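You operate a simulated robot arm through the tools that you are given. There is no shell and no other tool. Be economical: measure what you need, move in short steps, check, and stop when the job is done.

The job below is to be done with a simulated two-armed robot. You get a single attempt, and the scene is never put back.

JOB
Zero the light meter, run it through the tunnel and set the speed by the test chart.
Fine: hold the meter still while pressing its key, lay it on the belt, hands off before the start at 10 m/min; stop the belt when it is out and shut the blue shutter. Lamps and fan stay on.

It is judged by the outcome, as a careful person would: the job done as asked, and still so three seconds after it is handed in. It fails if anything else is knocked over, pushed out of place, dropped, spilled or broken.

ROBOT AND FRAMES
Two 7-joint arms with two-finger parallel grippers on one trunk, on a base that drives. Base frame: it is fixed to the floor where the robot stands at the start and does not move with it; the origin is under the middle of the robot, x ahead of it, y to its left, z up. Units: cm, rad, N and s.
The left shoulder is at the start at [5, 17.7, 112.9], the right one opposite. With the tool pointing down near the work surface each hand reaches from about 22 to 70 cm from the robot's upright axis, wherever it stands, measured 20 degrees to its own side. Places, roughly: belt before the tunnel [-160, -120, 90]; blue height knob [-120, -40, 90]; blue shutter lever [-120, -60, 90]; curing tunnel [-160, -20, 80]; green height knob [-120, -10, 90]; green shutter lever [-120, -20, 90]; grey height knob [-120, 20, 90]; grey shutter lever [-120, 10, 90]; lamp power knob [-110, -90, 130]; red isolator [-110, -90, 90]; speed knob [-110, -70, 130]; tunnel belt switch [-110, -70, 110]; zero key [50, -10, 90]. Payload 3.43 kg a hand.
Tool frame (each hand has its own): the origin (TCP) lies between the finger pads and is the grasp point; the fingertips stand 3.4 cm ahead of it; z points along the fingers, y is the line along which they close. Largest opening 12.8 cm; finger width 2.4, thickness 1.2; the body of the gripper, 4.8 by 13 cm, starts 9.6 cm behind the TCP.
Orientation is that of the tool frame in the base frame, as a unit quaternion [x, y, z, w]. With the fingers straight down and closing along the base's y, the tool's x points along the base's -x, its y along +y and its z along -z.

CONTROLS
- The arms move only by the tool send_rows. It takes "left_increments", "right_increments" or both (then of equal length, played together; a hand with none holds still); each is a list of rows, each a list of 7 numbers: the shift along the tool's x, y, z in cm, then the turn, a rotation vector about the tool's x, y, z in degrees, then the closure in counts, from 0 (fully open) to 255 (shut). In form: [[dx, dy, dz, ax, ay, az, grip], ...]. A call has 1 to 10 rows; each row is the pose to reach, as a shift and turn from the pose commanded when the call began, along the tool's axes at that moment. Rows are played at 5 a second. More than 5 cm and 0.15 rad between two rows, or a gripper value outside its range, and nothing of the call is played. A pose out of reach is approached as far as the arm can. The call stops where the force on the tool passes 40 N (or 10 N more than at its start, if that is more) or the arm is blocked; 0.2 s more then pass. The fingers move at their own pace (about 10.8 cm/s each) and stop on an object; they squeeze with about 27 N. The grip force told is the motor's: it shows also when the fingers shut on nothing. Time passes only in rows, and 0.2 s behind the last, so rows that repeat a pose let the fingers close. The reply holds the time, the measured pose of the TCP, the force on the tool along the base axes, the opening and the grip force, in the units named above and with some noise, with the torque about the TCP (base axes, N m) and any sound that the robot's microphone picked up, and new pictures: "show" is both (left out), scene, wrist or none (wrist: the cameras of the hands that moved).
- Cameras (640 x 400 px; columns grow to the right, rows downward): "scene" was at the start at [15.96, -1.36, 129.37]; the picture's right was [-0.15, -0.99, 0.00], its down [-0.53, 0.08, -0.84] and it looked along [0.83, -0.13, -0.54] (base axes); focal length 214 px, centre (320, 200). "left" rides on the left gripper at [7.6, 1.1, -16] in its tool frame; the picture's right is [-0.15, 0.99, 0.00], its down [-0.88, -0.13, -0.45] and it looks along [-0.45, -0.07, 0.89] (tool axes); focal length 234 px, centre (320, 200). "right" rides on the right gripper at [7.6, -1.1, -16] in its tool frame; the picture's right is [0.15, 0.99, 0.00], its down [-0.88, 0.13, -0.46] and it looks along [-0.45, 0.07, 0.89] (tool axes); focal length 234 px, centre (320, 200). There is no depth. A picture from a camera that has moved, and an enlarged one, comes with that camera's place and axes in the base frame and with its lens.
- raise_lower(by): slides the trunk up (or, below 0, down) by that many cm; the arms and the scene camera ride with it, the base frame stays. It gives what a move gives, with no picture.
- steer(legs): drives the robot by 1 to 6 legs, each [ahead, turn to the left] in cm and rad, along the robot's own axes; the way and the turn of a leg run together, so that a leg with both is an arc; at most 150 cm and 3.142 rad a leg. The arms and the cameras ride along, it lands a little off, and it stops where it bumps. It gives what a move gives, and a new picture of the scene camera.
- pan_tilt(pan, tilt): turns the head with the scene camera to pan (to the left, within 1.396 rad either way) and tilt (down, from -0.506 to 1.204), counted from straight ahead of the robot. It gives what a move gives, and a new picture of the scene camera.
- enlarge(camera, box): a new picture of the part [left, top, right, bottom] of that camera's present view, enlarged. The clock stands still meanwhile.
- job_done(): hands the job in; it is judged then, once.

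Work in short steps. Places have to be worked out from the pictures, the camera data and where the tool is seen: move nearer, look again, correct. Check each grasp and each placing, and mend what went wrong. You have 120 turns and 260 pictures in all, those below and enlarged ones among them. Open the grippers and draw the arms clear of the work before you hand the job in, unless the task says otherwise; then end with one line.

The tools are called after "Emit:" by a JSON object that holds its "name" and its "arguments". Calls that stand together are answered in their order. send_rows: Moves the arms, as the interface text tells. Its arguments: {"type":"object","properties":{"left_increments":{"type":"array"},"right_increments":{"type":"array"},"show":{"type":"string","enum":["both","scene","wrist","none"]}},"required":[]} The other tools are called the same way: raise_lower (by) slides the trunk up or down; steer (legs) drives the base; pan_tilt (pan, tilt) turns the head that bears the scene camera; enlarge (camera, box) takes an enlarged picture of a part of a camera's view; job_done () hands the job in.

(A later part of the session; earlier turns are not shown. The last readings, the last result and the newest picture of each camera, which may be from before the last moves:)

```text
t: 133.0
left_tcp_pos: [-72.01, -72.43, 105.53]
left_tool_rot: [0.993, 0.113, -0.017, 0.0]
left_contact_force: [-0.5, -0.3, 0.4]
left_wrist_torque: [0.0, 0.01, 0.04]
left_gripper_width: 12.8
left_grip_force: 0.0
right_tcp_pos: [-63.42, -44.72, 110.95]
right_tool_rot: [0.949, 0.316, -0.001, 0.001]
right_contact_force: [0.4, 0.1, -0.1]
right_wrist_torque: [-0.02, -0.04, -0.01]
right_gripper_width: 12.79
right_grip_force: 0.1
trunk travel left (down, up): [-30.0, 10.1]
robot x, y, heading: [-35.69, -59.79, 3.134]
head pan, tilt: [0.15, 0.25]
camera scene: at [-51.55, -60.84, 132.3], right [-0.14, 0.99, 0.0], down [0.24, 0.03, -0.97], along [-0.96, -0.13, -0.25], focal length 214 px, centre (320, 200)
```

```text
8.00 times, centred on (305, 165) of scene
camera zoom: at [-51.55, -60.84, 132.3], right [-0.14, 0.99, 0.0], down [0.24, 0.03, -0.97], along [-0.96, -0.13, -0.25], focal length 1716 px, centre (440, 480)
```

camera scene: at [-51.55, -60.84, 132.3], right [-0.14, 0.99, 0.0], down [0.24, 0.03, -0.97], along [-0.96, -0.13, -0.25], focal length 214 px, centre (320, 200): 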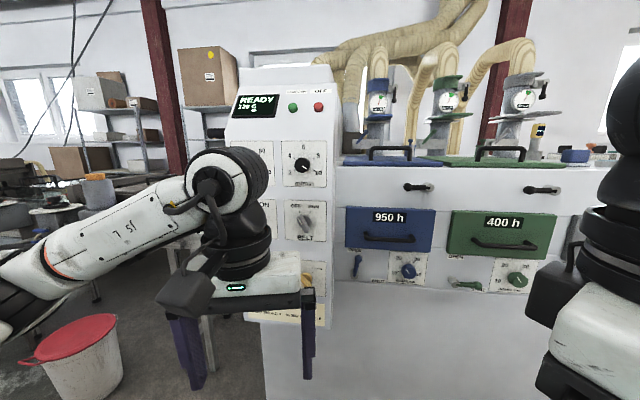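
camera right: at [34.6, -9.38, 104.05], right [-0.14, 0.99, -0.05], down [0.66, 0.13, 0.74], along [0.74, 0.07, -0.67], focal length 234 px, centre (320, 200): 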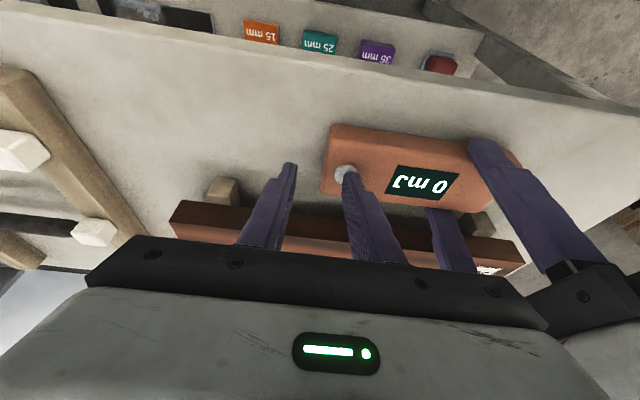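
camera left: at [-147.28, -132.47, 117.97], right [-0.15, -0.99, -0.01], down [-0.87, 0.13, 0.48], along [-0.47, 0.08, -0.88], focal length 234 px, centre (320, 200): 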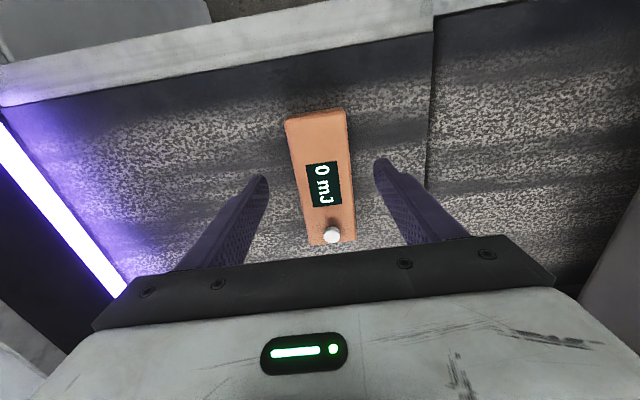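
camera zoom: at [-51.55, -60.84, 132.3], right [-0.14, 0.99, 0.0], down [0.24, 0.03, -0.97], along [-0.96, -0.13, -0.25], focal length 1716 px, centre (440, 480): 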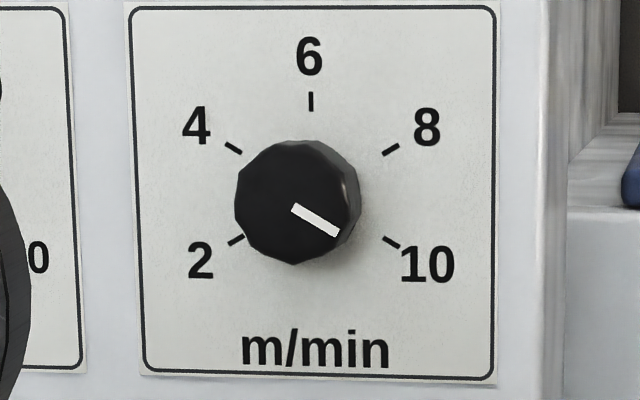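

Speed mark points to 10 and board knobs to 20; the green shutter is already shut, the blue one open. Now I prepare the right hand: square it up and pitch it forward to work the belt switch.

Emit:
{"name": "send_rows", "arguments": {"right_increments": [[-3.8, 0.1, 0, 0, 0, 7.4, 0], [-7.7, 0.2, 0, 0, 0, 14.8, 0], [-11.5, 0.4, 0, 0, 0, 22.2, 0], [-15.3, 0.5, 0, 0, 0, 29.6, 0], [-19.2, 0.6, 0, 0, 0, 36.8, 0]], "show": "none"}}

Emit:
{"name": "send_rows", "arguments": {"right_increments": [[0, 0, 0, 0, -8, 0, 0], [0, 0, 0, 0, -16, 0, 0], [0, 0, 0, 0, -24, 0, 0], [0, 0, 0, 0, -32, 0, 0], [0, 0, 0, 0, -40, 0, 0], [0, 0, 0, 0, -48, 0, 0], [0, 0, 0, 0, -56, 0, 0], [0, 0, 0, 0, -64, 0, 0], [0, 0, 0, 0, -72, 0, 0], [0, 0, 0, 0, -80, 0, 0]], "show": "scene"}}

```text
t: 134.2
left_tcp_pos: [-72.05, -72.56, 105.55]
left_tool_rot: [0.994, 0.112, -0.018, -0.002]
left_contact_force: [-0.1, -0.5, 0.2]
left_wrist_torque: [0.02, -0.01, 0.05]
left_gripper_width: 12.8
left_grip_force: 0.1
right_tcp_pos: [-78.35, -56.9, 111.03]
right_tool_rot: [1.0, -0.001, -0.001, 0.001]
right_contact_force: [0.2, -0.1, -0.8]
right_wrist_torque: [0.04, -0.03, 0.01]
right_gripper_width: 12.78
right_grip_force: 0.0
trunk travel left (down, up): [-30.0, 10.1]
robot x, y, heading: [-35.29, -59.56, 3.133]
head pan, tilt: [0.15, 0.25]
```

```text
t: 136.4
left_tcp_pos: [-72.04, -72.53, 105.72]
left_tool_rot: [0.993, 0.113, -0.017, -0.001]
left_contact_force: [-0.1, -7.4, -4.3]
left_wrist_torque: [0.07, 0.0, 0.02]
left_gripper_width: 12.37
left_grip_force: 0.1
right_tcp_pos: [-78.22, -56.67, 111.01]
right_tool_rot: [0.765, -0.002, -0.645, 0.001]
right_contact_force: [0.1, 7.4, 2.8]
right_wrist_torque: [-0.31, -0.24, 0.42]
right_gripper_width: 12.35
right_grip_force: 0.1
trunk travel left (down, up): [-30.0, 10.1]
robot x, y, heading: [-35.62, -59.56, 3.133]
head pan, tilt: [0.15, 0.25]
camera scene: at [-51.55, -60.86, 132.31], right [-0.14, 0.99, 0.0], down [0.24, 0.03, -0.97], along [-0.96, -0.13, -0.25], focal length 214 px, centre (320, 200)
```

scene: 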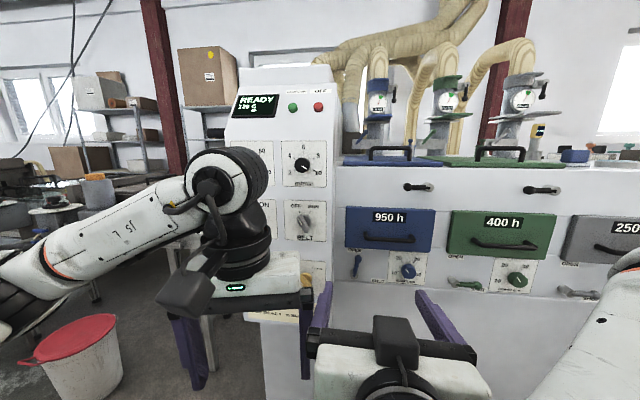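

The right finger just touches the left one; I move the left hand away to the left and back.

Emit:
{"name": "send_rows", "arguments": {"left_increments": [[-0.8, 3.6, 0, 0, 0, 0, 0], [-1.6, 7.2, 0, 0, 0, 0, 0], [0, 11, 0, 0, 0, 0, 0], [3, 14.6, 0, 0, 0, 0, 0], [6, 16, 0, 0, 0, 0, 0]], "show": "none"}}

Emit:
{"name": "send_rows", "arguments": {"right_increments": [[0, 0, 0, 0, -5, 0, 120], [0, 0, 0, 0, -10, 0, 160], [0, 0, 0, 0, -10, 0, 160]], "show": "both"}}

Emit:
{"name": "enlarge", "arguments": {"camera": "scene", "box": [225, 130, 345, 330]}}

```text
t: 137.6
left_tcp_pos: [-62.32, -86.66, 105.19]
left_tool_rot: [0.994, 0.112, -0.017, -0.001]
left_contact_force: [-0.3, -0.6, 0.3]
left_wrist_torque: [-0.01, 0.01, 0.01]
left_gripper_width: 12.81
left_grip_force: 0.0
right_tcp_pos: [-78.24, -56.73, 111.11]
right_tool_rot: [0.766, -0.002, -0.643, 0.001]
right_contact_force: [0.3, 0.0, 0.3]
right_wrist_torque: [0.0, -0.01, -0.03]
right_gripper_width: 12.8
right_grip_force: 0.0
trunk travel left (down, up): [-30.0, 10.1]
robot x, y, heading: [-35.18, -59.73, 3.133]
head pan, tilt: [0.15, 0.25]
```

```text
t: 138.4
left_tcp_pos: [-62.49, -86.5, 105.24]
left_tool_rot: [0.993, 0.113, -0.018, -0.001]
left_contact_force: [0.6, 0.3, -0.5]
left_wrist_torque: [0.0, -0.02, 0.01]
left_gripper_width: 12.82
left_grip_force: 0.1
right_tcp_pos: [-78.31, -56.65, 110.96]
right_tool_rot: [-0.706, 0.002, 0.708, -0.001]
right_contact_force: [0.4, -0.2, -1.2]
right_wrist_torque: [0.02, 0.03, 0.01]
right_gripper_width: 4.75
right_grip_force: 0.1
trunk travel left (down, up): [-30.0, 10.1]
robot x, y, heading: [-35.52, -59.36, 3.133]
head pan, tilt: [0.15, 0.25]
camera scene: at [-51.56, -60.82, 132.3], right [-0.14, 0.99, 0.0], down [0.24, 0.03, -0.97], along [-0.96, -0.13, -0.25], focal length 214 px, centre (320, 200)
camera right: at [-62.16, -55.59, 103.24], right [0.0, -0.99, -0.14], down [0.46, -0.13, 0.88], along [-0.89, -0.06, 0.45], focal length 234 px, centre (320, 200)
```

scene: 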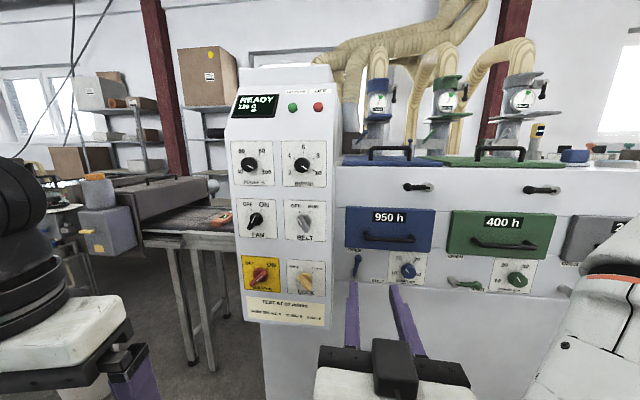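
right: 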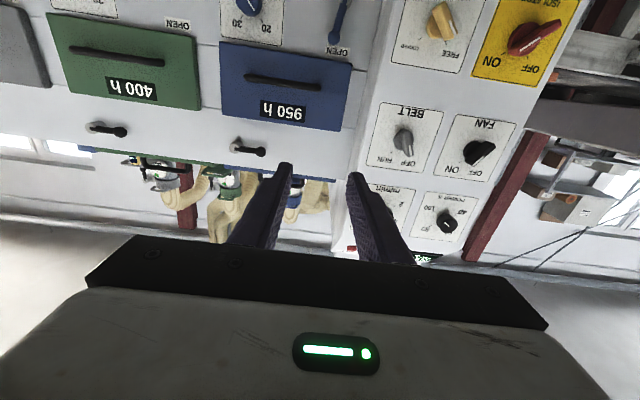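

```text
2.00 times, centred on (285, 230) of scene
camera zoom: at [-51.56, -60.82, 132.3], right [-0.14, 0.99, 0.0], down [0.24, 0.03, -0.97], along [-0.96, -0.13, -0.25], focal length 429 px, centre (390, 140)
```

zoom: 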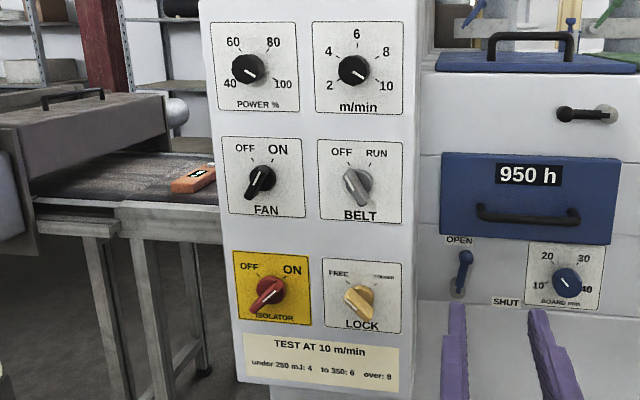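

The view is clear: belt OFF (bar leans left), fan and isolator ON, lock FREE. The belt knob is at about (-106.7, -72.7, 110.9). I drive the robot closer so the right hand comes in front of it.

Emit:
{"name": "steer", "arguments": {"legs": [[0, 0.76], [26, 0], [0, -0.76]]}}

Emit:
{"name": "enlarge", "arguments": {"camera": "right", "box": [200, 0, 640, 275]}}

```text
t: 144.3
left_tcp_pos: [-82.11, -103.59, 105.26]
left_tool_rot: [0.994, 0.104, -0.018, -0.001]
left_contact_force: [0.0, 0.7, 0.2]
left_wrist_torque: [-0.02, -0.02, 0.02]
left_gripper_width: 12.81
left_grip_force: 0.1
right_tcp_pos: [-97.18, -73.36, 110.98]
right_tool_rot: [-0.707, 0.008, 0.708, 0.006]
right_contact_force: [-0.3, -0.3, -0.7]
right_wrist_torque: [-0.01, -0.01, 0.01]
right_gripper_width: 4.75
right_grip_force: 0.0
trunk travel left (down, up): [-30.0, 10.1]
robot x, y, heading: [-54.34, -77.04, 3.111]
head pan, tilt: [0.15, 0.25]
camera scene: at [-70.65, -78.08, 132.3], right [-0.12, 0.99, 0.0], down [0.25, 0.03, -0.97], along [-0.96, -0.12, -0.25], focal length 214 px, centre (320, 200)
```

scene: 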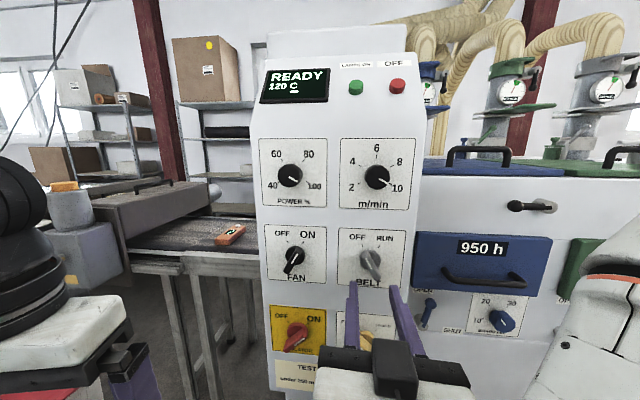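

```text
1.45 times, centred on (420, 138) of right
camera zoom: at [-81.14, -72.66, 103.25], right [-0.02, -0.99, -0.14], down [0.45, -0.14, 0.88], along [-0.89, -0.05, 0.45], focal length 341 px, centre (174, 291)
```

zoom: 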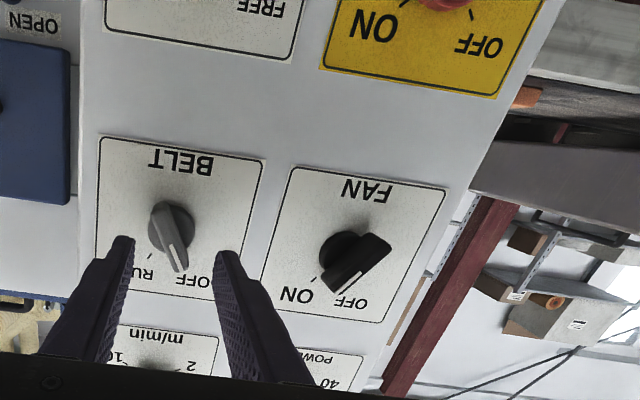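

Alignment is good: knob at (-106.7, -73.2, 111.4). I roll the hand -27° to match the bar, and advance partway.

Emit:
{"name": "send_rows", "arguments": {"right_increments": [[-0.4, -0.1, 0, 0, 0, -8, 160], [-0.4, -0.1, 0.5, 0, 0, -16, 160], [-0.4, -0.1, 1.5, 0, 0, -22, 160], [-0.4, -0.1, 2.5, 0, 0, -27, 160], [-0.4, -0.1, 4, 0, 0, -27, 160]], "show": "wrist"}}

Emit:
{"name": "enlarge", "arguments": {"camera": "scene", "box": [320, 210, 440, 310]}}

```text
t: 145.5
left_tcp_pos: [-82.02, -103.59, 105.1]
left_tool_rot: [0.995, 0.103, -0.018, -0.001]
left_contact_force: [0.2, -0.9, -0.8]
left_wrist_torque: [0.01, 0.02, 0.03]
left_gripper_width: 12.8
left_grip_force: 0.1
right_tcp_pos: [-101.2, -73.15, 111.19]
right_tool_rot: [0.689, 0.159, -0.686, -0.17]
right_contact_force: [0.0, -0.7, -0.2]
right_wrist_torque: [0.01, 0.02, 0.0]
right_gripper_width: 4.78
right_grip_force: 0.0
trunk travel left (down, up): [-30.0, 10.1]
robot x, y, heading: [-54.51, -77.3, 3.114]
head pan, tilt: [0.15, 0.25]
camera right: at [-85.05, -69.08, 104.92], right [-0.02, -0.82, -0.58], down [0.45, -0.52, 0.73], along [-0.89, -0.25, 0.37], focal length 234 px, centre (320, 200)
```

right: 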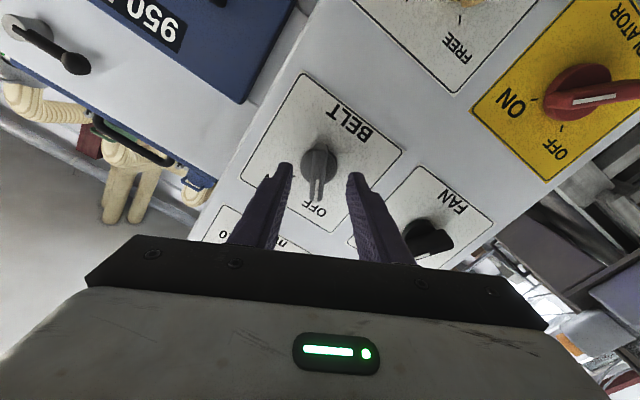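

```text
4.00 times, centred on (380, 260) of scene
camera zoom: at [-70.66, -78.1, 132.3], right [-0.12, 0.99, 0.0], down [0.25, 0.03, -0.97], along [-0.96, -0.12, -0.25], focal length 858 px, centre (80, -40)
```

zoom: 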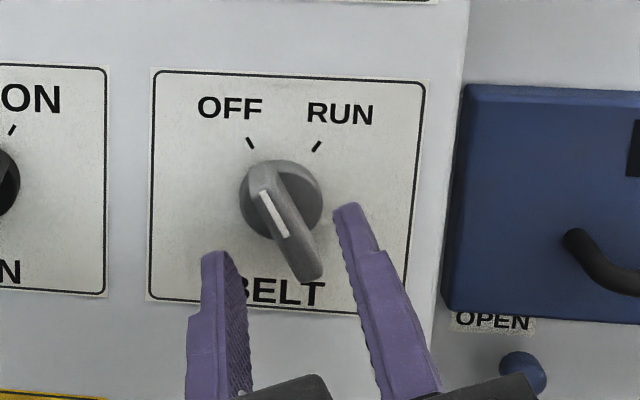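

The bar sits centred between the fingers. I advance 2.2 cm and close on it.

Emit:
{"name": "send_rows", "arguments": {"right_increments": [[0, 0, 1.2, 0, 0, 0, 160], [0, 0, 2.2, 0, 0, 0, 160], [0, 0, 2.2, 0, 0, 0, 200], [0, 0, 2.2, 0, 0, 0, 235], [0, 0, 2.2, 0, 0, 0, 255], [0, 0, 2.2, 0, 0, 0, 255]], "show": "wrist"}}

Emit:
{"name": "enlarge", "arguments": {"camera": "scene", "box": [320, 210, 440, 310]}}

```text
t: 146.9
left_tcp_pos: [-82.07, -103.51, 105.25]
left_tool_rot: [0.994, 0.104, -0.018, 0.0]
left_contact_force: [0.4, -0.5, -0.7]
left_wrist_torque: [0.0, -0.03, 0.01]
left_gripper_width: 12.78
left_grip_force: 0.1
right_tcp_pos: [-103.32, -73.11, 111.5]
right_tool_rot: [0.689, 0.154, -0.687, -0.171]
right_contact_force: [-1.3, 10.7, 7.7]
right_wrist_torque: [0.02, -0.97, 0.16]
right_gripper_width: 1.3
right_grip_force: 44.8
trunk travel left (down, up): [-30.0, 10.1]
robot x, y, heading: [-54.42, -77.56, 3.11]
head pan, tilt: [0.15, 0.25]
camera right: at [-87.21, -69.05, 105.02], right [-0.02, -0.82, -0.58], down [0.45, -0.52, 0.73], along [-0.89, -0.24, 0.38], focal length 234 px, centre (320, 200)
```

right: 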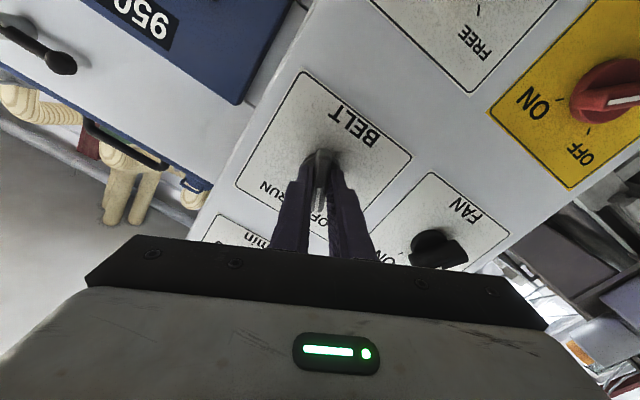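

```text
4.00 times, centred on (380, 260) of scene
camera zoom: at [-70.61, -77.96, 132.32], right [-0.12, 0.99, 0.0], down [0.24, 0.03, -0.97], along [-0.96, -0.12, -0.25], focal length 858 px, centre (80, -40)
```

zoom: 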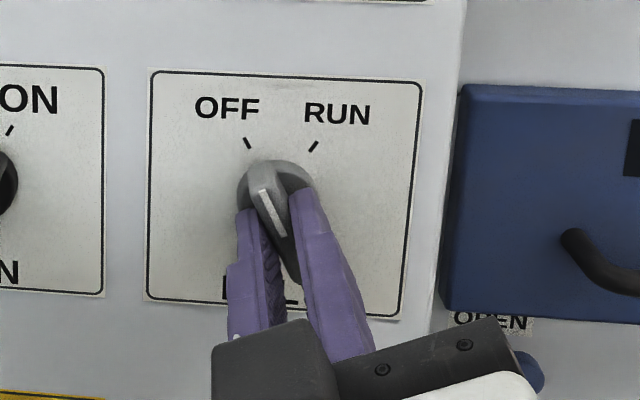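

The switch is firmly held, but before starting I must know the outfeed geometry to time the stop. I release, back off, and go look at the outlet end.

Emit:
{"name": "send_rows", "arguments": {"right_increments": [[0, 0, 0, 0, 0, 0, 200], [0, 0, 0, 0, 0, 0, 160], [0, 0, -3, 0, 0, 0, 160], [0, 0, -7, 0, 0, 0, 160]], "show": "none"}}

Emit:
{"name": "steer", "arguments": {"legs": [[-20, 0], [0, -1.54], [95, 0]]}}

Emit:
{"name": "pan_tilt", "arguments": {"pan": 0.95, "tilt": 0.3}}

```text
t: 147.9
left_tcp_pos: [-82.01, -103.58, 105.15]
left_tool_rot: [0.994, 0.103, -0.018, -0.002]
left_contact_force: [-0.5, 0.0, -0.5]
left_wrist_torque: [0.0, 0.02, -0.04]
left_gripper_width: 12.8
left_grip_force: 0.2
right_tcp_pos: [-96.39, -73.54, 111.17]
right_tool_rot: [0.689, 0.157, -0.687, -0.171]
right_contact_force: [-0.2, 1.0, -0.7]
right_wrist_torque: [0.01, 0.01, 0.02]
right_gripper_width: 4.77
right_grip_force: 0.1
trunk travel left (down, up): [-30.0, 10.1]
robot x, y, heading: [-54.17, -77.37, 3.115]
head pan, tilt: [0.15, 0.25]
```

```text
t: 157.8
left_tcp_pos: [-59.51, 44.4, 105.3]
left_tool_rot: [0.779, -0.627, -0.012, -0.012]
left_contact_force: [-0.1, -0.5, 1.1]
left_wrist_torque: [0.01, -0.01, 0.03]
left_gripper_width: 12.82
left_grip_force: 0.0
right_tcp_pos: [-29.63, 59.0, 111.42]
right_tool_rot: [-0.599, 0.374, 0.367, 0.605]
right_contact_force: [0.5, -0.1, -1.0]
right_wrist_torque: [0.02, 0.0, -0.02]
right_gripper_width: 4.8
right_grip_force: 0.1
trunk travel left (down, up): [-30.0, 10.1]
robot x, y, heading: [-33.1, 16.94, 1.548]
head pan, tilt: [0.15, 0.25]
camera scene: at [-33.82, 33.33, 132.3], right [0.99, 0.13, 0.0], down [0.03, -0.25, -0.97], along [-0.12, 0.96, -0.25], focal length 214 px, centre (320, 200)
```

scene: 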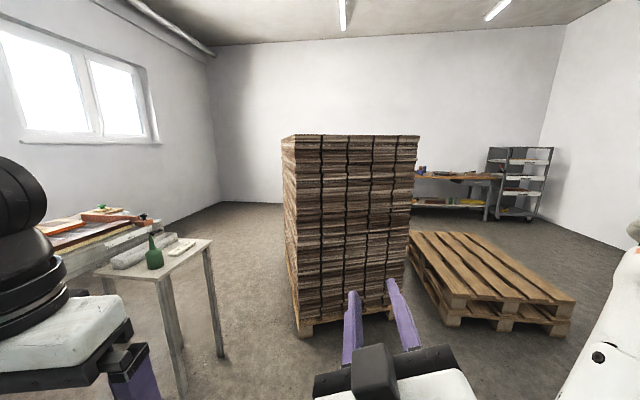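

```text
t: 158.9
left_tcp_pos: [-59.51, 44.38, 105.17]
left_tool_rot: [0.779, -0.626, -0.011, -0.014]
left_contact_force: [0.3, -0.1, 0.7]
left_wrist_torque: [-0.01, 0.01, 0.0]
left_gripper_width: 12.8
left_grip_force: 0.1
right_tcp_pos: [-29.56, 59.02, 111.37]
right_tool_rot: [-0.599, 0.374, 0.368, 0.605]
right_contact_force: [-0.1, 0.1, -0.3]
right_wrist_torque: [0.01, 0.0, -0.02]
right_gripper_width: 4.77
right_grip_force: 0.0
trunk travel left (down, up): [-30.0, 10.1]
robot x, y, heading: [-32.76, 17.15, 1.544]
head pan, tilt: [0.949, 0.3]
camera scene: at [-40.09, 29.65, 131.83], right [0.6, 0.8, 0.0], down [0.24, -0.18, -0.96], along [-0.76, 0.57, -0.3], focal length 214 px, centre (320, 200)
```

scene: 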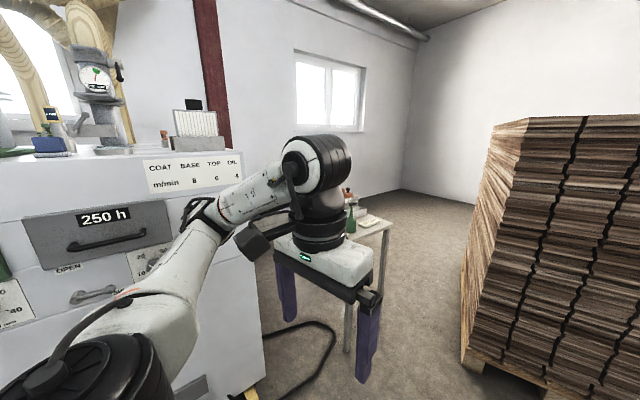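

The left arm blocks the view; I drive 35 cm more and look at the outlet.

Emit:
{"name": "steer", "arguments": {"legs": [[38, 0]]}}

Emit:
{"name": "pan_tilt", "arguments": {"pan": 1.39, "tilt": 0.3}}

```text
t: 161.3
left_tcp_pos: [-58.49, 82.5, 105.13]
left_tool_rot: [0.778, -0.628, -0.012, -0.014]
left_contact_force: [-0.4, 0.9, -0.4]
left_wrist_torque: [-0.01, -0.01, 0.0]
left_gripper_width: 12.8
left_grip_force: 0.0
right_tcp_pos: [-28.64, 97.16, 111.18]
right_tool_rot: [-0.598, 0.376, 0.366, 0.606]
right_contact_force: [0.6, 0.0, -0.1]
right_wrist_torque: [0.0, 0.0, 0.02]
right_gripper_width: 4.76
right_grip_force: 0.1
trunk travel left (down, up): [-30.0, 10.1]
robot x, y, heading: [-31.87, 54.7, 1.543]
head pan, tilt: [0.949, 0.3]
camera scene: at [-39.16, 67.71, 131.82], right [0.6, 0.8, 0.0], down [0.24, -0.18, -0.96], along [-0.76, 0.58, -0.3], focal length 214 px, centre (320, 200)
```

scene: 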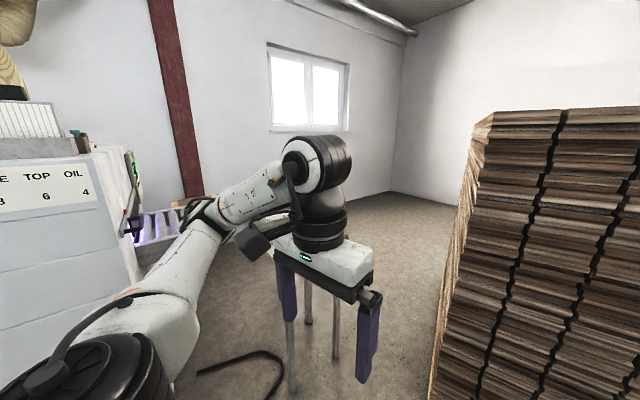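

```text
t: 162.2
left_tcp_pos: [-58.55, 82.44, 105.22]
left_tool_rot: [0.778, -0.628, -0.01, -0.013]
left_contact_force: [-0.1, 0.1, 0.1]
left_wrist_torque: [0.0, -0.04, 0.02]
left_gripper_width: 12.77
left_grip_force: 0.0
right_tcp_pos: [-28.66, 96.95, 111.23]
right_tool_rot: [-0.6, 0.374, 0.365, 0.606]
right_contact_force: [0.0, -1.4, -0.3]
right_wrist_torque: [0.0, 0.01, 0.02]
right_gripper_width: 4.77
right_grip_force: 0.1
trunk travel left (down, up): [-30.0, 10.1]
robot x, y, heading: [-32.07, 54.95, 1.547]
head pan, tilt: [1.389, 0.3]
camera scene: at [-40.85, 63.96, 131.83], right [0.21, 0.98, 0.0], down [0.29, -0.06, -0.96], along [-0.93, 0.2, -0.3], focal length 214 px, centre (320, 200)
```

scene: 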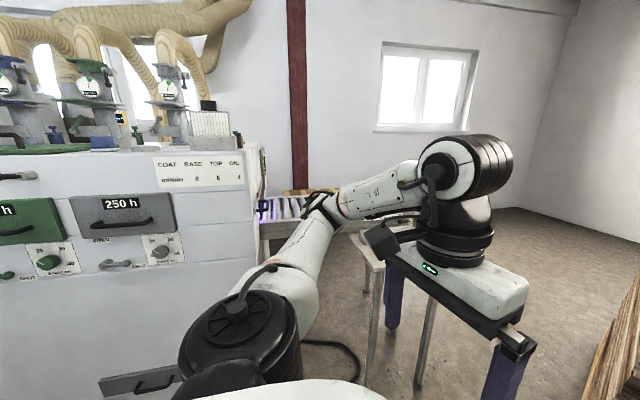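

Emit:
{"name": "enlarge", "arguments": {"camera": "scene", "box": [230, 130, 420, 270]}}

```text
2.86 times, centred on (325, 200) of scene
camera zoom: at [-40.85, 63.96, 131.83], right [0.21, 0.98, 0.0], down [0.29, -0.06, -0.96], along [-0.93, 0.2, -0.3], focal length 613 px, centre (306, 200)
```

zoom: 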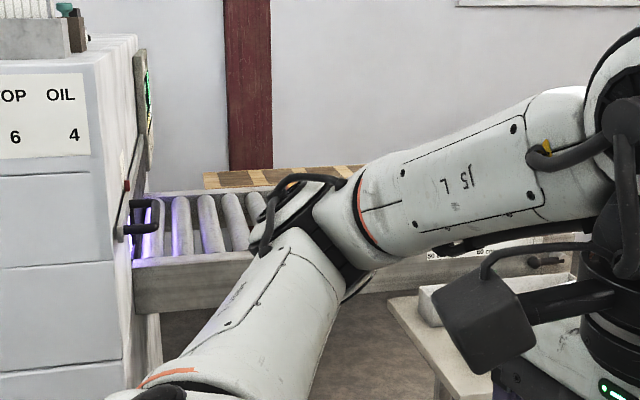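

The outlet is a passive roller bed (pitch ~5 cm), and the meter lies crosswise (only 6.6 cm along travel), so it could drop between rollers. A careful operator would lay it lengthwise; I go back to turn it. First I set the arms and reverse to the infeed side.

Emit:
{"name": "send_rows", "arguments": {"left_increments": [[-3.6, -3, 0, 0, 0, 0, 0], [-7.2, -6, 0, 0, 0, 0, 0], [-10.9, -9, 0, 0, 0, 0, 0], [-14.6, -12, 0, 0, 0, 0, 0], [-18.2, -15, 0, 0, 0, 0, 0], [-21.9, -18.1, 0, 0, 0, 0, 0]], "right_increments": [[0, 0, -3, 0, 0, 0, 160], [0, 0, -6, 0, 0, 0, 160], [0, 0, -9, 0, 0, 0, 160], [0, 0, -10, 0, 0, 0, 160], [0, 0, -10, 0, 0, 0, 160], [0, 0, -10, 0, 0, 0, 160]], "show": "none"}}

Emit:
{"name": "steer", "arguments": {"legs": [[-150, 0], [-80, 0], [0, 1.01]]}}

Emit:
{"name": "raise_lower", "arguments": {"by": 10}}

Emit:
{"name": "pan_tilt", "arguments": {"pan": 0.3, "tilt": 0.5}}

```text
t: 162.9
left_tcp_pos: [-53.82, 91.1, 105.65]
left_tool_rot: [0.778, -0.627, -0.011, -0.013]
left_contact_force: [0.1, 0.5, 0.0]
left_wrist_torque: [0.02, -0.02, -0.01]
left_gripper_width: 12.81
left_grip_force: 0.2
right_tcp_pos: [-23.33, 95.61, 112.26]
right_tool_rot: [-0.534, 0.416, 0.301, 0.672]
right_contact_force: [0.1, -1.1, -0.2]
right_wrist_torque: [0.03, -0.01, 0.02]
right_gripper_width: 4.77
right_grip_force: 0.0
right hand out of reach, approached as far as the arm can: row 3
trunk travel left (down, up): [-30.0, 10.1]
robot x, y, heading: [-32.14, 55.26, 1.546]
head pan, tilt: [1.389, 0.3]
stopped in row 3 (right hand): the arm was blocked; the commanded pose is now the measured one
```

```text
t: 176.7
left_tcp_pos: [-78.01, -173.39, 105.8]
left_tool_rot: [0.987, -0.16, -0.017, -0.007]
left_contact_force: [0.1, -0.4, -0.1]
left_wrist_torque: [-0.01, -0.03, 0.03]
left_gripper_width: 12.78
left_grip_force: 0.0
right_tcp_pos: [-66.28, -144.67, 112.23]
right_tool_rot: [0.671, -0.096, -0.594, -0.433]
right_contact_force: [-0.1, -0.4, 0.7]
right_wrist_torque: [-0.03, -0.01, 0.02]
right_gripper_width: 4.77
right_grip_force: 0.1
trunk travel left (down, up): [-30.0, 10.1]
robot x, y, heading: [-35.69, -172.93, 2.584]
head pan, tilt: [1.389, 0.3]
camera scene: at [-47.9, -176.04, 131.83], right [-0.74, 0.67, 0.0], down [0.2, 0.22, -0.96], along [-0.64, -0.7, -0.3], focal length 214 px, centre (320, 200)
```

scene: 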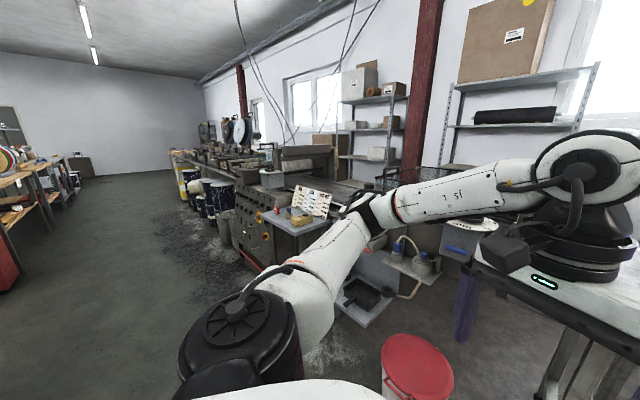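

```text
t: 178.0
left_tcp_pos: [-78.05, -173.31, 115.58]
left_tool_rot: [0.987, -0.159, -0.017, -0.006]
left_contact_force: [0.2, -0.2, -0.8]
left_wrist_torque: [0.01, 0.0, -0.03]
left_gripper_width: 12.8
left_grip_force: 0.0
right_tcp_pos: [-66.3, -144.71, 122.26]
right_tool_rot: [0.67, -0.096, -0.594, -0.435]
right_contact_force: [-0.3, -1.2, -0.9]
right_wrist_torque: [0.02, 0.0, 0.0]
right_gripper_width: 4.78
right_grip_force: 0.0
trunk travel left (down, up): [-40.0, 0.1]
robot x, y, heading: [-36.0, -172.9, 2.581]
head pan, tilt: [1.389, 0.3]
```

```text
t: 179.4
left_tcp_pos: [-78.0, -173.35, 115.65]
left_tool_rot: [0.987, -0.16, -0.017, -0.006]
left_contact_force: [-0.7, -0.3, -0.4]
left_wrist_torque: [0.0, 0.01, 0.04]
left_gripper_width: 12.8
left_grip_force: 0.0
right_tcp_pos: [-66.2, -144.77, 122.27]
right_tool_rot: [0.67, -0.097, -0.595, -0.433]
right_contact_force: [0.9, 0.6, -0.5]
right_wrist_torque: [-0.02, -0.02, 0.01]
right_gripper_width: 4.78
right_grip_force: 0.1
trunk travel left (down, up): [-40.0, 0.1]
robot x, y, heading: [-35.49, -172.72, 2.585]
head pan, tilt: [0.3, 0.499]
camera scene: at [-50.39, -166.81, 139.99], right [0.26, 0.97, 0.0], down [0.46, -0.12, -0.88], along [-0.85, 0.22, -0.48], focal length 214 px, centre (320, 200)
```

scene: 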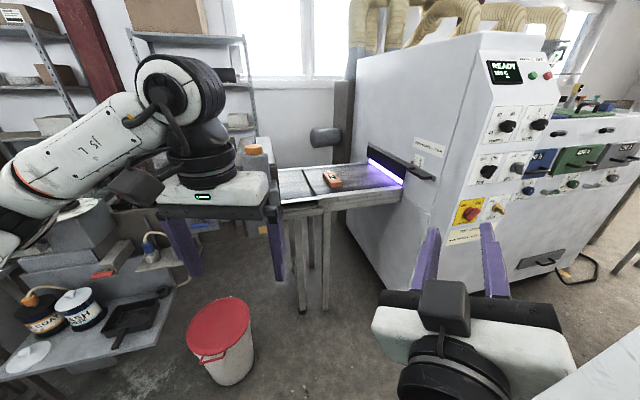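

The arm setup was cut short; I finish extending the left hand here, then approach along the same diagonal as before.

Emit:
{"name": "send_rows", "arguments": {"left_increments": [[-2.9, -2.5, 0, 0, 0, 0, 0], [-5.9, -5, 0, 0, 0, 0, 0], [-8.8, -7.6, 0, 0, 0, 0, 0], [-11.8, -10.1, 0, 0, 0, 0, 0], [-14.7, -12.6, 0, 0, 0, 0, 0]], "show": "none"}}

Emit:
{"name": "steer", "arguments": {"legs": [[0, -0.028], [42, 0]]}}

```text
t: 180.6
left_tcp_pos: [-87.99, -156.71, 116.08]
left_tool_rot: [0.987, -0.16, -0.017, -0.005]
left_contact_force: [0.8, 0.4, -0.1]
left_wrist_torque: [-0.06, 0.03, -0.02]
left_gripper_width: 12.8
left_grip_force: 0.1
right_tcp_pos: [-66.25, -144.59, 122.26]
right_tool_rot: [0.671, -0.097, -0.594, -0.434]
right_contact_force: [0.0, 0.1, -0.6]
right_wrist_torque: [0.02, 0.01, 0.0]
right_gripper_width: 4.76
right_grip_force: 0.0
trunk travel left (down, up): [-40.0, 0.1]
robot x, y, heading: [-35.88, -173.15, 2.585]
head pan, tilt: [0.3, 0.499]
```

```text
t: 183.5
left_tcp_pos: [-122.8, -132.54, 116.16]
left_tool_rot: [0.985, -0.17, -0.017, -0.006]
left_contact_force: [-0.1, 0.0, -1.3]
left_wrist_torque: [0.01, 0.02, -0.03]
left_gripper_width: 12.82
left_grip_force: 0.1
right_tcp_pos: [-100.93, -120.78, 122.3]
right_tool_rot: [0.67, -0.104, -0.59, -0.439]
right_contact_force: [0.4, -0.3, 0.1]
right_wrist_torque: [-0.01, -0.03, -0.01]
right_gripper_width: 4.77
right_grip_force: 0.0
trunk travel left (down, up): [-40.0, 0.1]
robot x, y, heading: [-71.05, -149.62, 2.559]
head pan, tilt: [0.3, 0.499]
camera scene: at [-85.48, -143.26, 139.98], right [0.28, 0.96, 0.0], down [0.46, -0.13, -0.88], along [-0.84, 0.24, -0.48], focal length 214 px, centre (320, 200)
```

scene: 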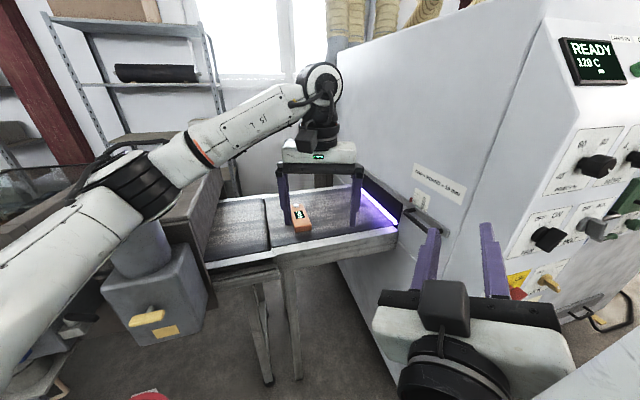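

I'm ~10 cm too far toward the panel on this line. I back up a bit and come in on a slightly corrected course ending near (-93, -143).

Emit:
{"name": "steer", "arguments": {"legs": [[-15, 0], [0, 0.175], [37, 0], [0, -0.175]]}}

Emit:
{"name": "pan_tilt", "arguments": {"pan": 0.3, "tilt": 0.55}}

```text
t: 188.2
left_tcp_pos: [-143.94, -126.75, 116.12]
left_tool_rot: [0.986, -0.169, -0.017, -0.006]
left_contact_force: [-0.9, 0.8, -0.4]
left_wrist_torque: [-0.01, 0.0, -0.01]
left_gripper_width: 12.79
left_grip_force: 0.1
right_tcp_pos: [-122.01, -114.82, 122.39]
right_tool_rot: [0.669, -0.102, -0.591, -0.438]
right_contact_force: [0.3, 0.7, 0.2]
right_wrist_torque: [0.03, -0.03, -0.01]
right_gripper_width: 4.76
right_grip_force: 0.1
trunk travel left (down, up): [-40.0, 0.1]
robot x, y, heading: [-92.33, -143.65, 2.564]
head pan, tilt: [0.3, 0.499]
camera scene: at [-106.47, -137.22, 139.99], right [0.27, 0.96, 0.0], down [0.46, -0.13, -0.88], along [-0.84, 0.24, -0.48], focal length 214 px, centre (320, 200)
```

scene: 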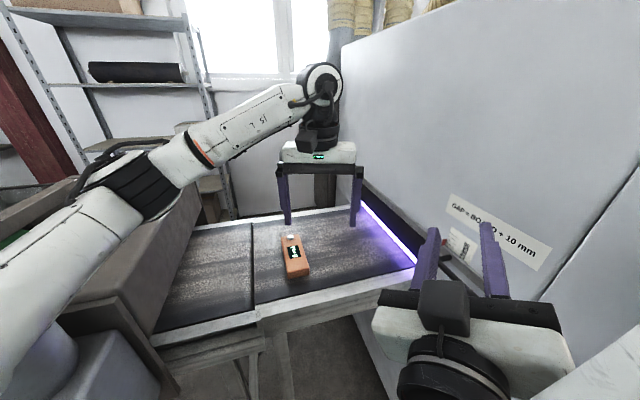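

```text
t: 188.8
left_tcp_pos: [-143.85, -126.65, 116.23]
left_tool_rot: [0.985, -0.169, -0.016, -0.006]
left_contact_force: [0.4, 0.5, -0.1]
left_wrist_torque: [-0.01, 0.01, -0.02]
left_gripper_width: 12.8
left_grip_force: 0.1
right_tcp_pos: [-121.94, -114.92, 122.28]
right_tool_rot: [0.669, -0.103, -0.59, -0.439]
right_contact_force: [-0.4, -0.6, -0.4]
right_wrist_torque: [0.01, 0.04, -0.02]
right_gripper_width: 4.78
right_grip_force: 0.1
trunk travel left (down, up): [-40.0, 0.1]
robot x, y, heading: [-91.78, -143.74, 2.564]
head pan, tilt: [0.3, 0.55]
camera scene: at [-106.39, -137.3, 139.54], right [0.27, 0.96, 0.0], down [0.5, -0.14, -0.85], along [-0.82, 0.23, -0.52], focal length 214 px, centre (320, 200)
```

scene: 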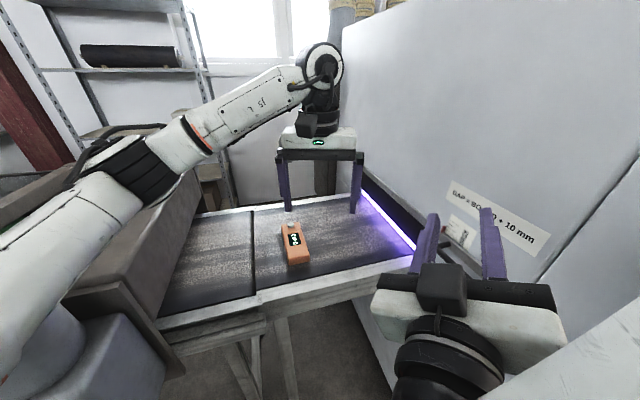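

Good position. I bring the left hand over the meter's centre, squared to it.

Emit:
{"name": "send_rows", "arguments": {"left_increments": [[-2.4, 1.75, 2, 0, 0, -4, 70], [-4.8, 3.5, 4.5, 0, 0, -8, 70], [-7.2, 5.25, 7, 0, 0, -12, 70], [-9.6, 7, 10, 0, 0, -16, 70], [-11.9, 8.75, 13, 0, 0, -19.5, 70], [-11.9, 8.75, 13, 0, 0, -19.5, 70]], "show": "wrist"}}

```text
t: 190.2
left_tcp_pos: [-158.46, -130.69, 103.42]
left_tool_rot: [1.0, 0.001, -0.015, -0.008]
left_contact_force: [0.4, -0.8, 0.5]
left_wrist_torque: [0.01, 0.02, 0.03]
left_gripper_width: 9.25
left_grip_force: 0.1
right_tcp_pos: [-121.9, -114.88, 122.25]
right_tool_rot: [0.669, -0.103, -0.591, -0.439]
right_contact_force: [0.9, -0.2, 0.5]
right_wrist_torque: [0.0, 0.0, 0.02]
right_gripper_width: 4.78
right_grip_force: 0.0
trunk travel left (down, up): [-40.0, 0.1]
robot x, y, heading: [-92.03, -143.61, 2.566]
head pan, tilt: [0.3, 0.55]
camera left: at [-150.26, -132.13, 119.07], right [-0.15, -0.99, -0.01], down [-0.87, 0.12, 0.48], along [-0.48, 0.08, -0.87], focal length 234 px, centre (320, 200)
```

left: 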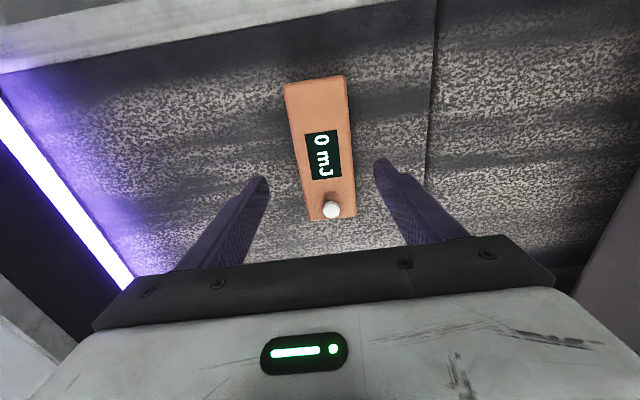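

Centred over the meter (0 mJ). I descend and grip it.

Emit:
{"name": "send_rows", "arguments": {"left_increments": [[0, 0, 4, 0, 0, 0, 80], [0, 0, 7.5, 0, 0, 0, 85], [0, 0, 9.2, 0, 0, 0, 85], [0, 0, 9.2, 0, 0, 0, 110], [0, 0, 9.2, 0, 0, 0, 130], [0, 0, 9.2, 0, 0, 0, 155], [0, 0, 9.2, 0, 0, 0, 160]], "show": "wrist"}}

```text
t: 191.8
left_tcp_pos: [-158.62, -130.43, 94.31]
left_tool_rot: [1.0, 0.0, -0.015, -0.008]
left_contact_force: [0.1, 0.6, 0.2]
left_wrist_torque: [-0.05, 0.07, 0.03]
left_gripper_width: 6.53
left_grip_force: 27.4
right_tcp_pos: [-122.08, -114.98, 122.36]
right_tool_rot: [0.669, -0.102, -0.591, -0.439]
right_contact_force: [0.2, 0.1, -0.1]
right_wrist_torque: [0.02, -0.01, 0.0]
right_gripper_width: 4.76
right_grip_force: 0.1
trunk travel left (down, up): [-40.0, 0.1]
robot x, y, heading: [-92.05, -143.79, 2.564]
head pan, tilt: [0.3, 0.55]
camera left: at [-150.62, -131.98, 109.8], right [-0.15, -0.99, -0.01], down [-0.87, 0.12, 0.48], along [-0.48, 0.08, -0.87], focal length 234 px, centre (320, 200)
```

left: 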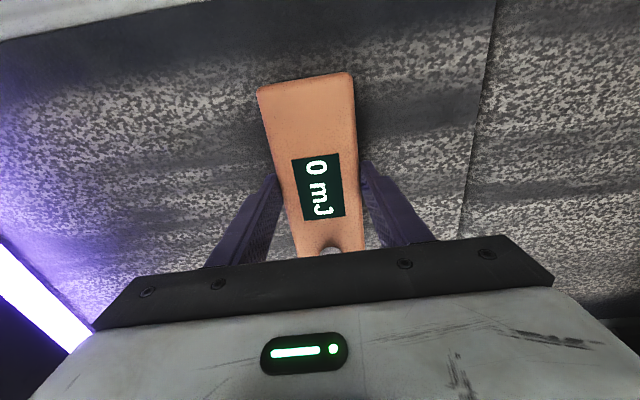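

Gripped at the centre. I lift 2.5 cm and turn it toward lengthwise.

Emit:
{"name": "send_rows", "arguments": {"left_increments": [[0, 0, -1.5, 0, 0, 0, 160], [0, 0, -2.8, 0, 0, 0, 160], [0.5, -0.4, -2.8, 0, 0, 8, 160], [1, -0.8, -2.8, 0, 0, 16, 160], [1.5, -1.2, -2.8, 0, 0, 24, 160], [2, -1.6, -2.8, 0, 0, 32, 160], [2.5, -2, -2.8, 0, 0, 40, 160], [3, -2, -2.8, 0, 0, 48, 160], [3, -2, -2.8, 0, 0, 56, 160], [3, -2, -2.8, 0, 0, 64, 160]], "show": "both"}}

```text
t: 194.0
left_tcp_pos: [-155.68, -128.67, 96.99]
left_tool_rot: [0.882, -0.471, -0.018, -0.001]
left_contact_force: [-0.5, 0.4, -1.9]
left_wrist_torque: [0.02, -0.01, -0.01]
left_gripper_width: 6.58
left_grip_force: 26.7
left hand out of reach, approached as far as the arm can: row 10
right_tcp_pos: [-121.88, -114.88, 122.19]
right_tool_rot: [0.669, -0.103, -0.59, -0.44]
right_contact_force: [-0.5, -0.4, -0.2]
right_wrist_torque: [-0.03, -0.01, 0.01]
right_gripper_width: 4.79
right_grip_force: 0.1
trunk travel left (down, up): [-40.0, 0.1]
robot x, y, heading: [-92.09, -143.42, 2.563]
head pan, tilt: [0.3, 0.55]
camera scene: at [-106.41, -137.29, 139.53], right [0.27, 0.96, 0.0], down [0.5, -0.14, -0.85], along [-0.82, 0.23, -0.52], focal length 214 px, centre (320, 200)
camera left: at [-151.86, -135.83, 112.64], right [-0.9, -0.43, 0.02], down [-0.37, 0.79, 0.48], along [-0.22, 0.43, -0.88], focal length 234 px, centre (320, 200)
```

scene: 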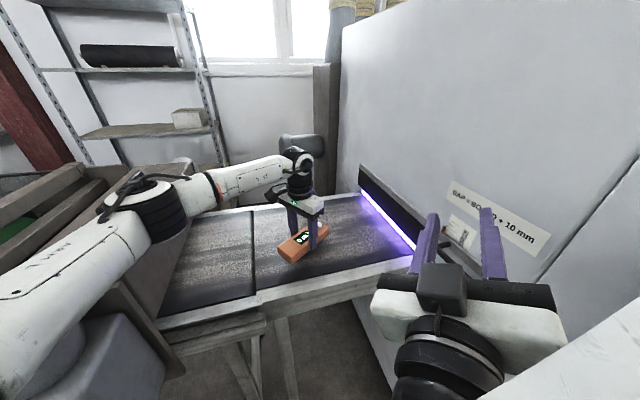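
left: 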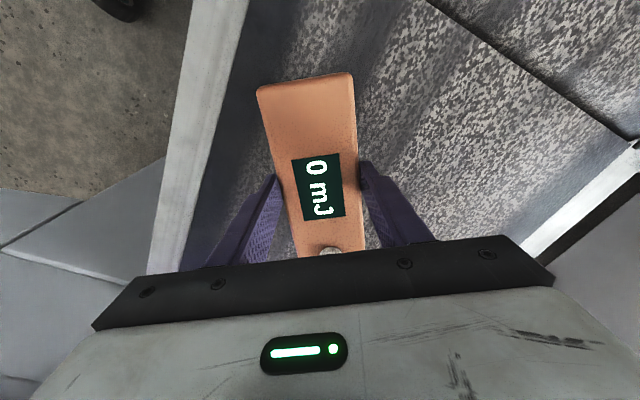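

It's now ~34° off lengthwise; I turn ~12° more with a small shift and set it down (grip height on belt was 94.3).

Emit:
{"name": "send_rows", "arguments": {"left_increments": [[0.4, -0.6, 0, 0, 0, 6, 160], [0.83, -1.25, 0, 0, 0, 12, 160], [0.83, -1.25, 1.2, 0, 0, 12, 160], [0.83, -1.25, 2.3, 0, 0, 12, 160], [0.83, -1.25, 2.6, 0, 0, 12, 160], [0.83, -1.25, 2.6, 0, 0, 12, 160]], "show": "wrist"}}

```text
t: 195.4
left_tcp_pos: [-155.64, -128.61, 97.04]
left_tool_rot: [0.883, -0.469, -0.018, 0.0]
left_contact_force: [0.3, 0.3, -2.5]
left_wrist_torque: [-0.03, -0.03, -0.03]
left_gripper_width: 6.57
left_grip_force: 26.7
left hand out of reach, approached as far as the arm can: row 1, 2, 3, 4, 5, 6
right_tcp_pos: [-121.9, -114.94, 122.36]
right_tool_rot: [0.669, -0.102, -0.591, -0.439]
right_contact_force: [0.3, 0.6, 0.0]
right_wrist_torque: [-0.01, 0.02, 0.02]
right_gripper_width: 4.75
right_grip_force: 0.1
trunk travel left (down, up): [-40.0, 0.1]
robot x, y, heading: [-91.81, -143.63, 2.564]
head pan, tilt: [0.3, 0.55]
camera left: at [-151.84, -135.81, 112.64], right [-0.9, -0.43, 0.02], down [-0.37, 0.79, 0.48], along [-0.22, 0.43, -0.88], focal length 234 px, centre (320, 200)
```

left: 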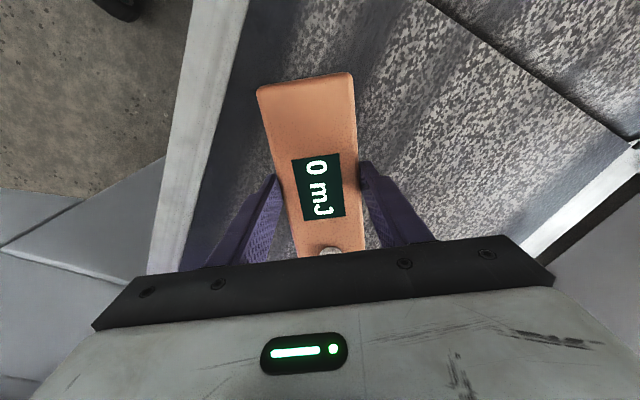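

The wrist is at its limit; 34° off lengthwise still gives ~17 cm of support along the travel, which is good. I just lower it straight down.

Emit:
{"name": "send_rows", "arguments": {"left_increments": [[0, 0, 1.2, 0, 0, 0, 160], [0, 0, 2.2, 0, 0, 0, 160], [0, 0, 2.6, 0, 0, 0, 160], [0, 0, 2.8, 0, 0, 0, 160]], "show": "wrist"}}

```text
t: 196.4
left_tcp_pos: [-155.72, -128.49, 94.85]
left_tool_rot: [0.883, -0.469, -0.018, 0.0]
left_contact_force: [-0.5, 0.3, -2.1]
left_wrist_torque: [0.0, -0.04, 0.0]
left_gripper_width: 6.56
left_grip_force: 26.9
left hand out of reach, approached as far as the arm can: row 3, 4
right_tcp_pos: [-121.91, -114.92, 122.2]
right_tool_rot: [0.669, -0.103, -0.591, -0.439]
right_contact_force: [1.0, -0.6, 0.0]
right_wrist_torque: [0.05, 0.01, 0.02]
right_gripper_width: 4.78
right_grip_force: 0.0
trunk travel left (down, up): [-40.0, 0.1]
robot x, y, heading: [-92.05, -144.1, 2.567]
head pan, tilt: [0.3, 0.55]
camera left: at [-151.9, -135.73, 110.42], right [-0.9, -0.43, 0.02], down [-0.37, 0.79, 0.48], along [-0.23, 0.43, -0.88], focal length 234 px, centre (320, 200)
```

left: 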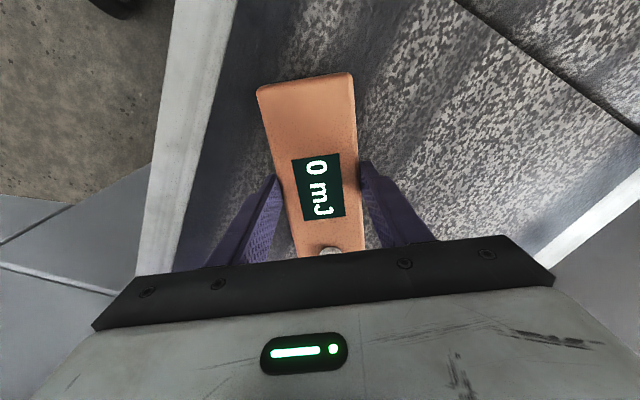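

Half a centimetre above the belt the wrist limit stops it; I give back 4° of turn and finish lowering.

Emit:
{"name": "send_rows", "arguments": {"left_increments": [[0, 0, 0, 0, 0, -4, 160], [0, 0, 0.3, 0, 0, -5, 160], [0, 0, 0.6, 0, 0, -5, 160], [0, 0, 0.7, 0, 0, -5, 160]], "show": "none"}}

```text
t: 197.4
left_tcp_pos: [-155.77, -128.58, 94.38]
left_tool_rot: [0.903, -0.43, -0.018, -0.002]
left_contact_force: [0.3, 0.4, -2.8]
left_wrist_torque: [-0.03, -0.03, -0.01]
left_gripper_width: 6.55
left_grip_force: 27.2
right_tcp_pos: [-121.96, -114.82, 122.35]
right_tool_rot: [0.669, -0.102, -0.591, -0.439]
right_contact_force: [-0.7, 0.6, 0.1]
right_wrist_torque: [-0.03, 0.01, 0.0]
right_gripper_width: 4.8
right_grip_force: 0.1
trunk travel left (down, up): [-40.0, 0.1]
robot x, y, heading: [-91.87, -143.97, 2.561]
head pan, tilt: [0.3, 0.55]
```

Not quite touching yet (still carrying its weight); lower a touch more, release, and lift straight off.

Emit:
{"name": "send_rows", "arguments": {"left_increments": [[0, 0, 0.2, 0, 0, 0, 160], [0, 0, 0.35, 0, 0, 0, 160], [0, 0, 0.35, 0, 0, 0, 115], [0, 0, 0.3, 0, 0, 0, 90], [0, 0, 0.2, 0, 0, 0, 75], [0, 0, -3, 0, 0, 0, 70], [0, 0, -7, 0, 0, 0, 70], [0, 0, -11, 0, 0, -4, 70]], "show": "both"}}

```text
t: 199.2
left_tcp_pos: [-155.43, -128.54, 105.19]
left_tool_rot: [0.917, -0.399, -0.018, -0.002]
left_contact_force: [-0.1, 0.4, 0.3]
left_wrist_torque: [0.01, -0.03, 0.01]
left_gripper_width: 9.28
left_grip_force: 0.0
right_tcp_pos: [-121.87, -114.97, 122.23]
right_tool_rot: [0.669, -0.104, -0.591, -0.439]
right_contact_force: [-0.4, 0.2, 0.1]
right_wrist_torque: [0.02, 0.01, -0.01]
right_gripper_width: 4.76
right_grip_force: 0.0
trunk travel left (down, up): [-40.0, 0.1]
robot x, y, heading: [-92.15, -143.63, 2.56]
head pan, tilt: [0.3, 0.55]
camera scene: at [-106.33, -137.29, 139.54], right [0.27, 0.96, 0.0], down [0.5, -0.14, -0.85], along [-0.82, 0.23, -0.52], focal length 214 px, centre (320, 200)
camera left: at [-150.61, -135.18, 120.88], right [-0.82, -0.57, 0.02], down [-0.49, 0.72, 0.48], along [-0.29, 0.39, -0.87], focal length 234 px, centre (320, 200)
```

scene: 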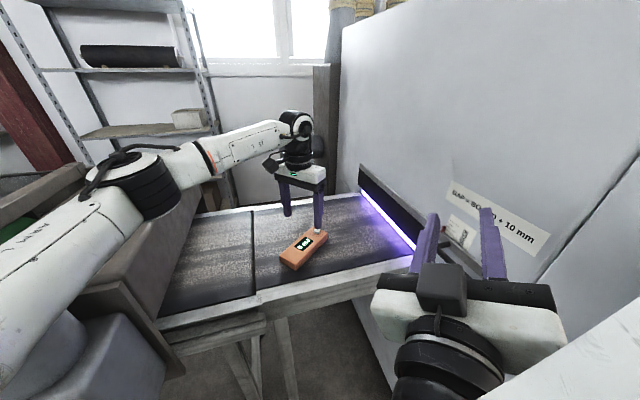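
left: 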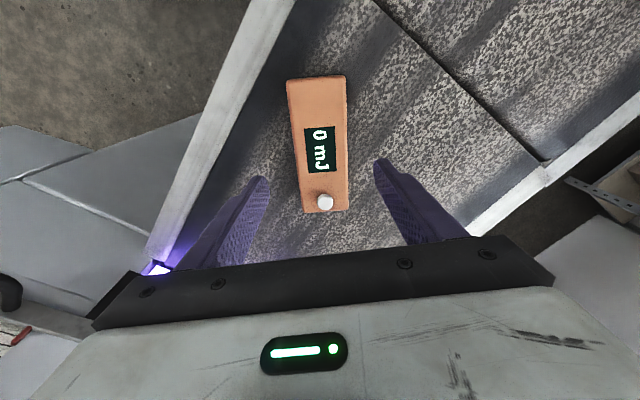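

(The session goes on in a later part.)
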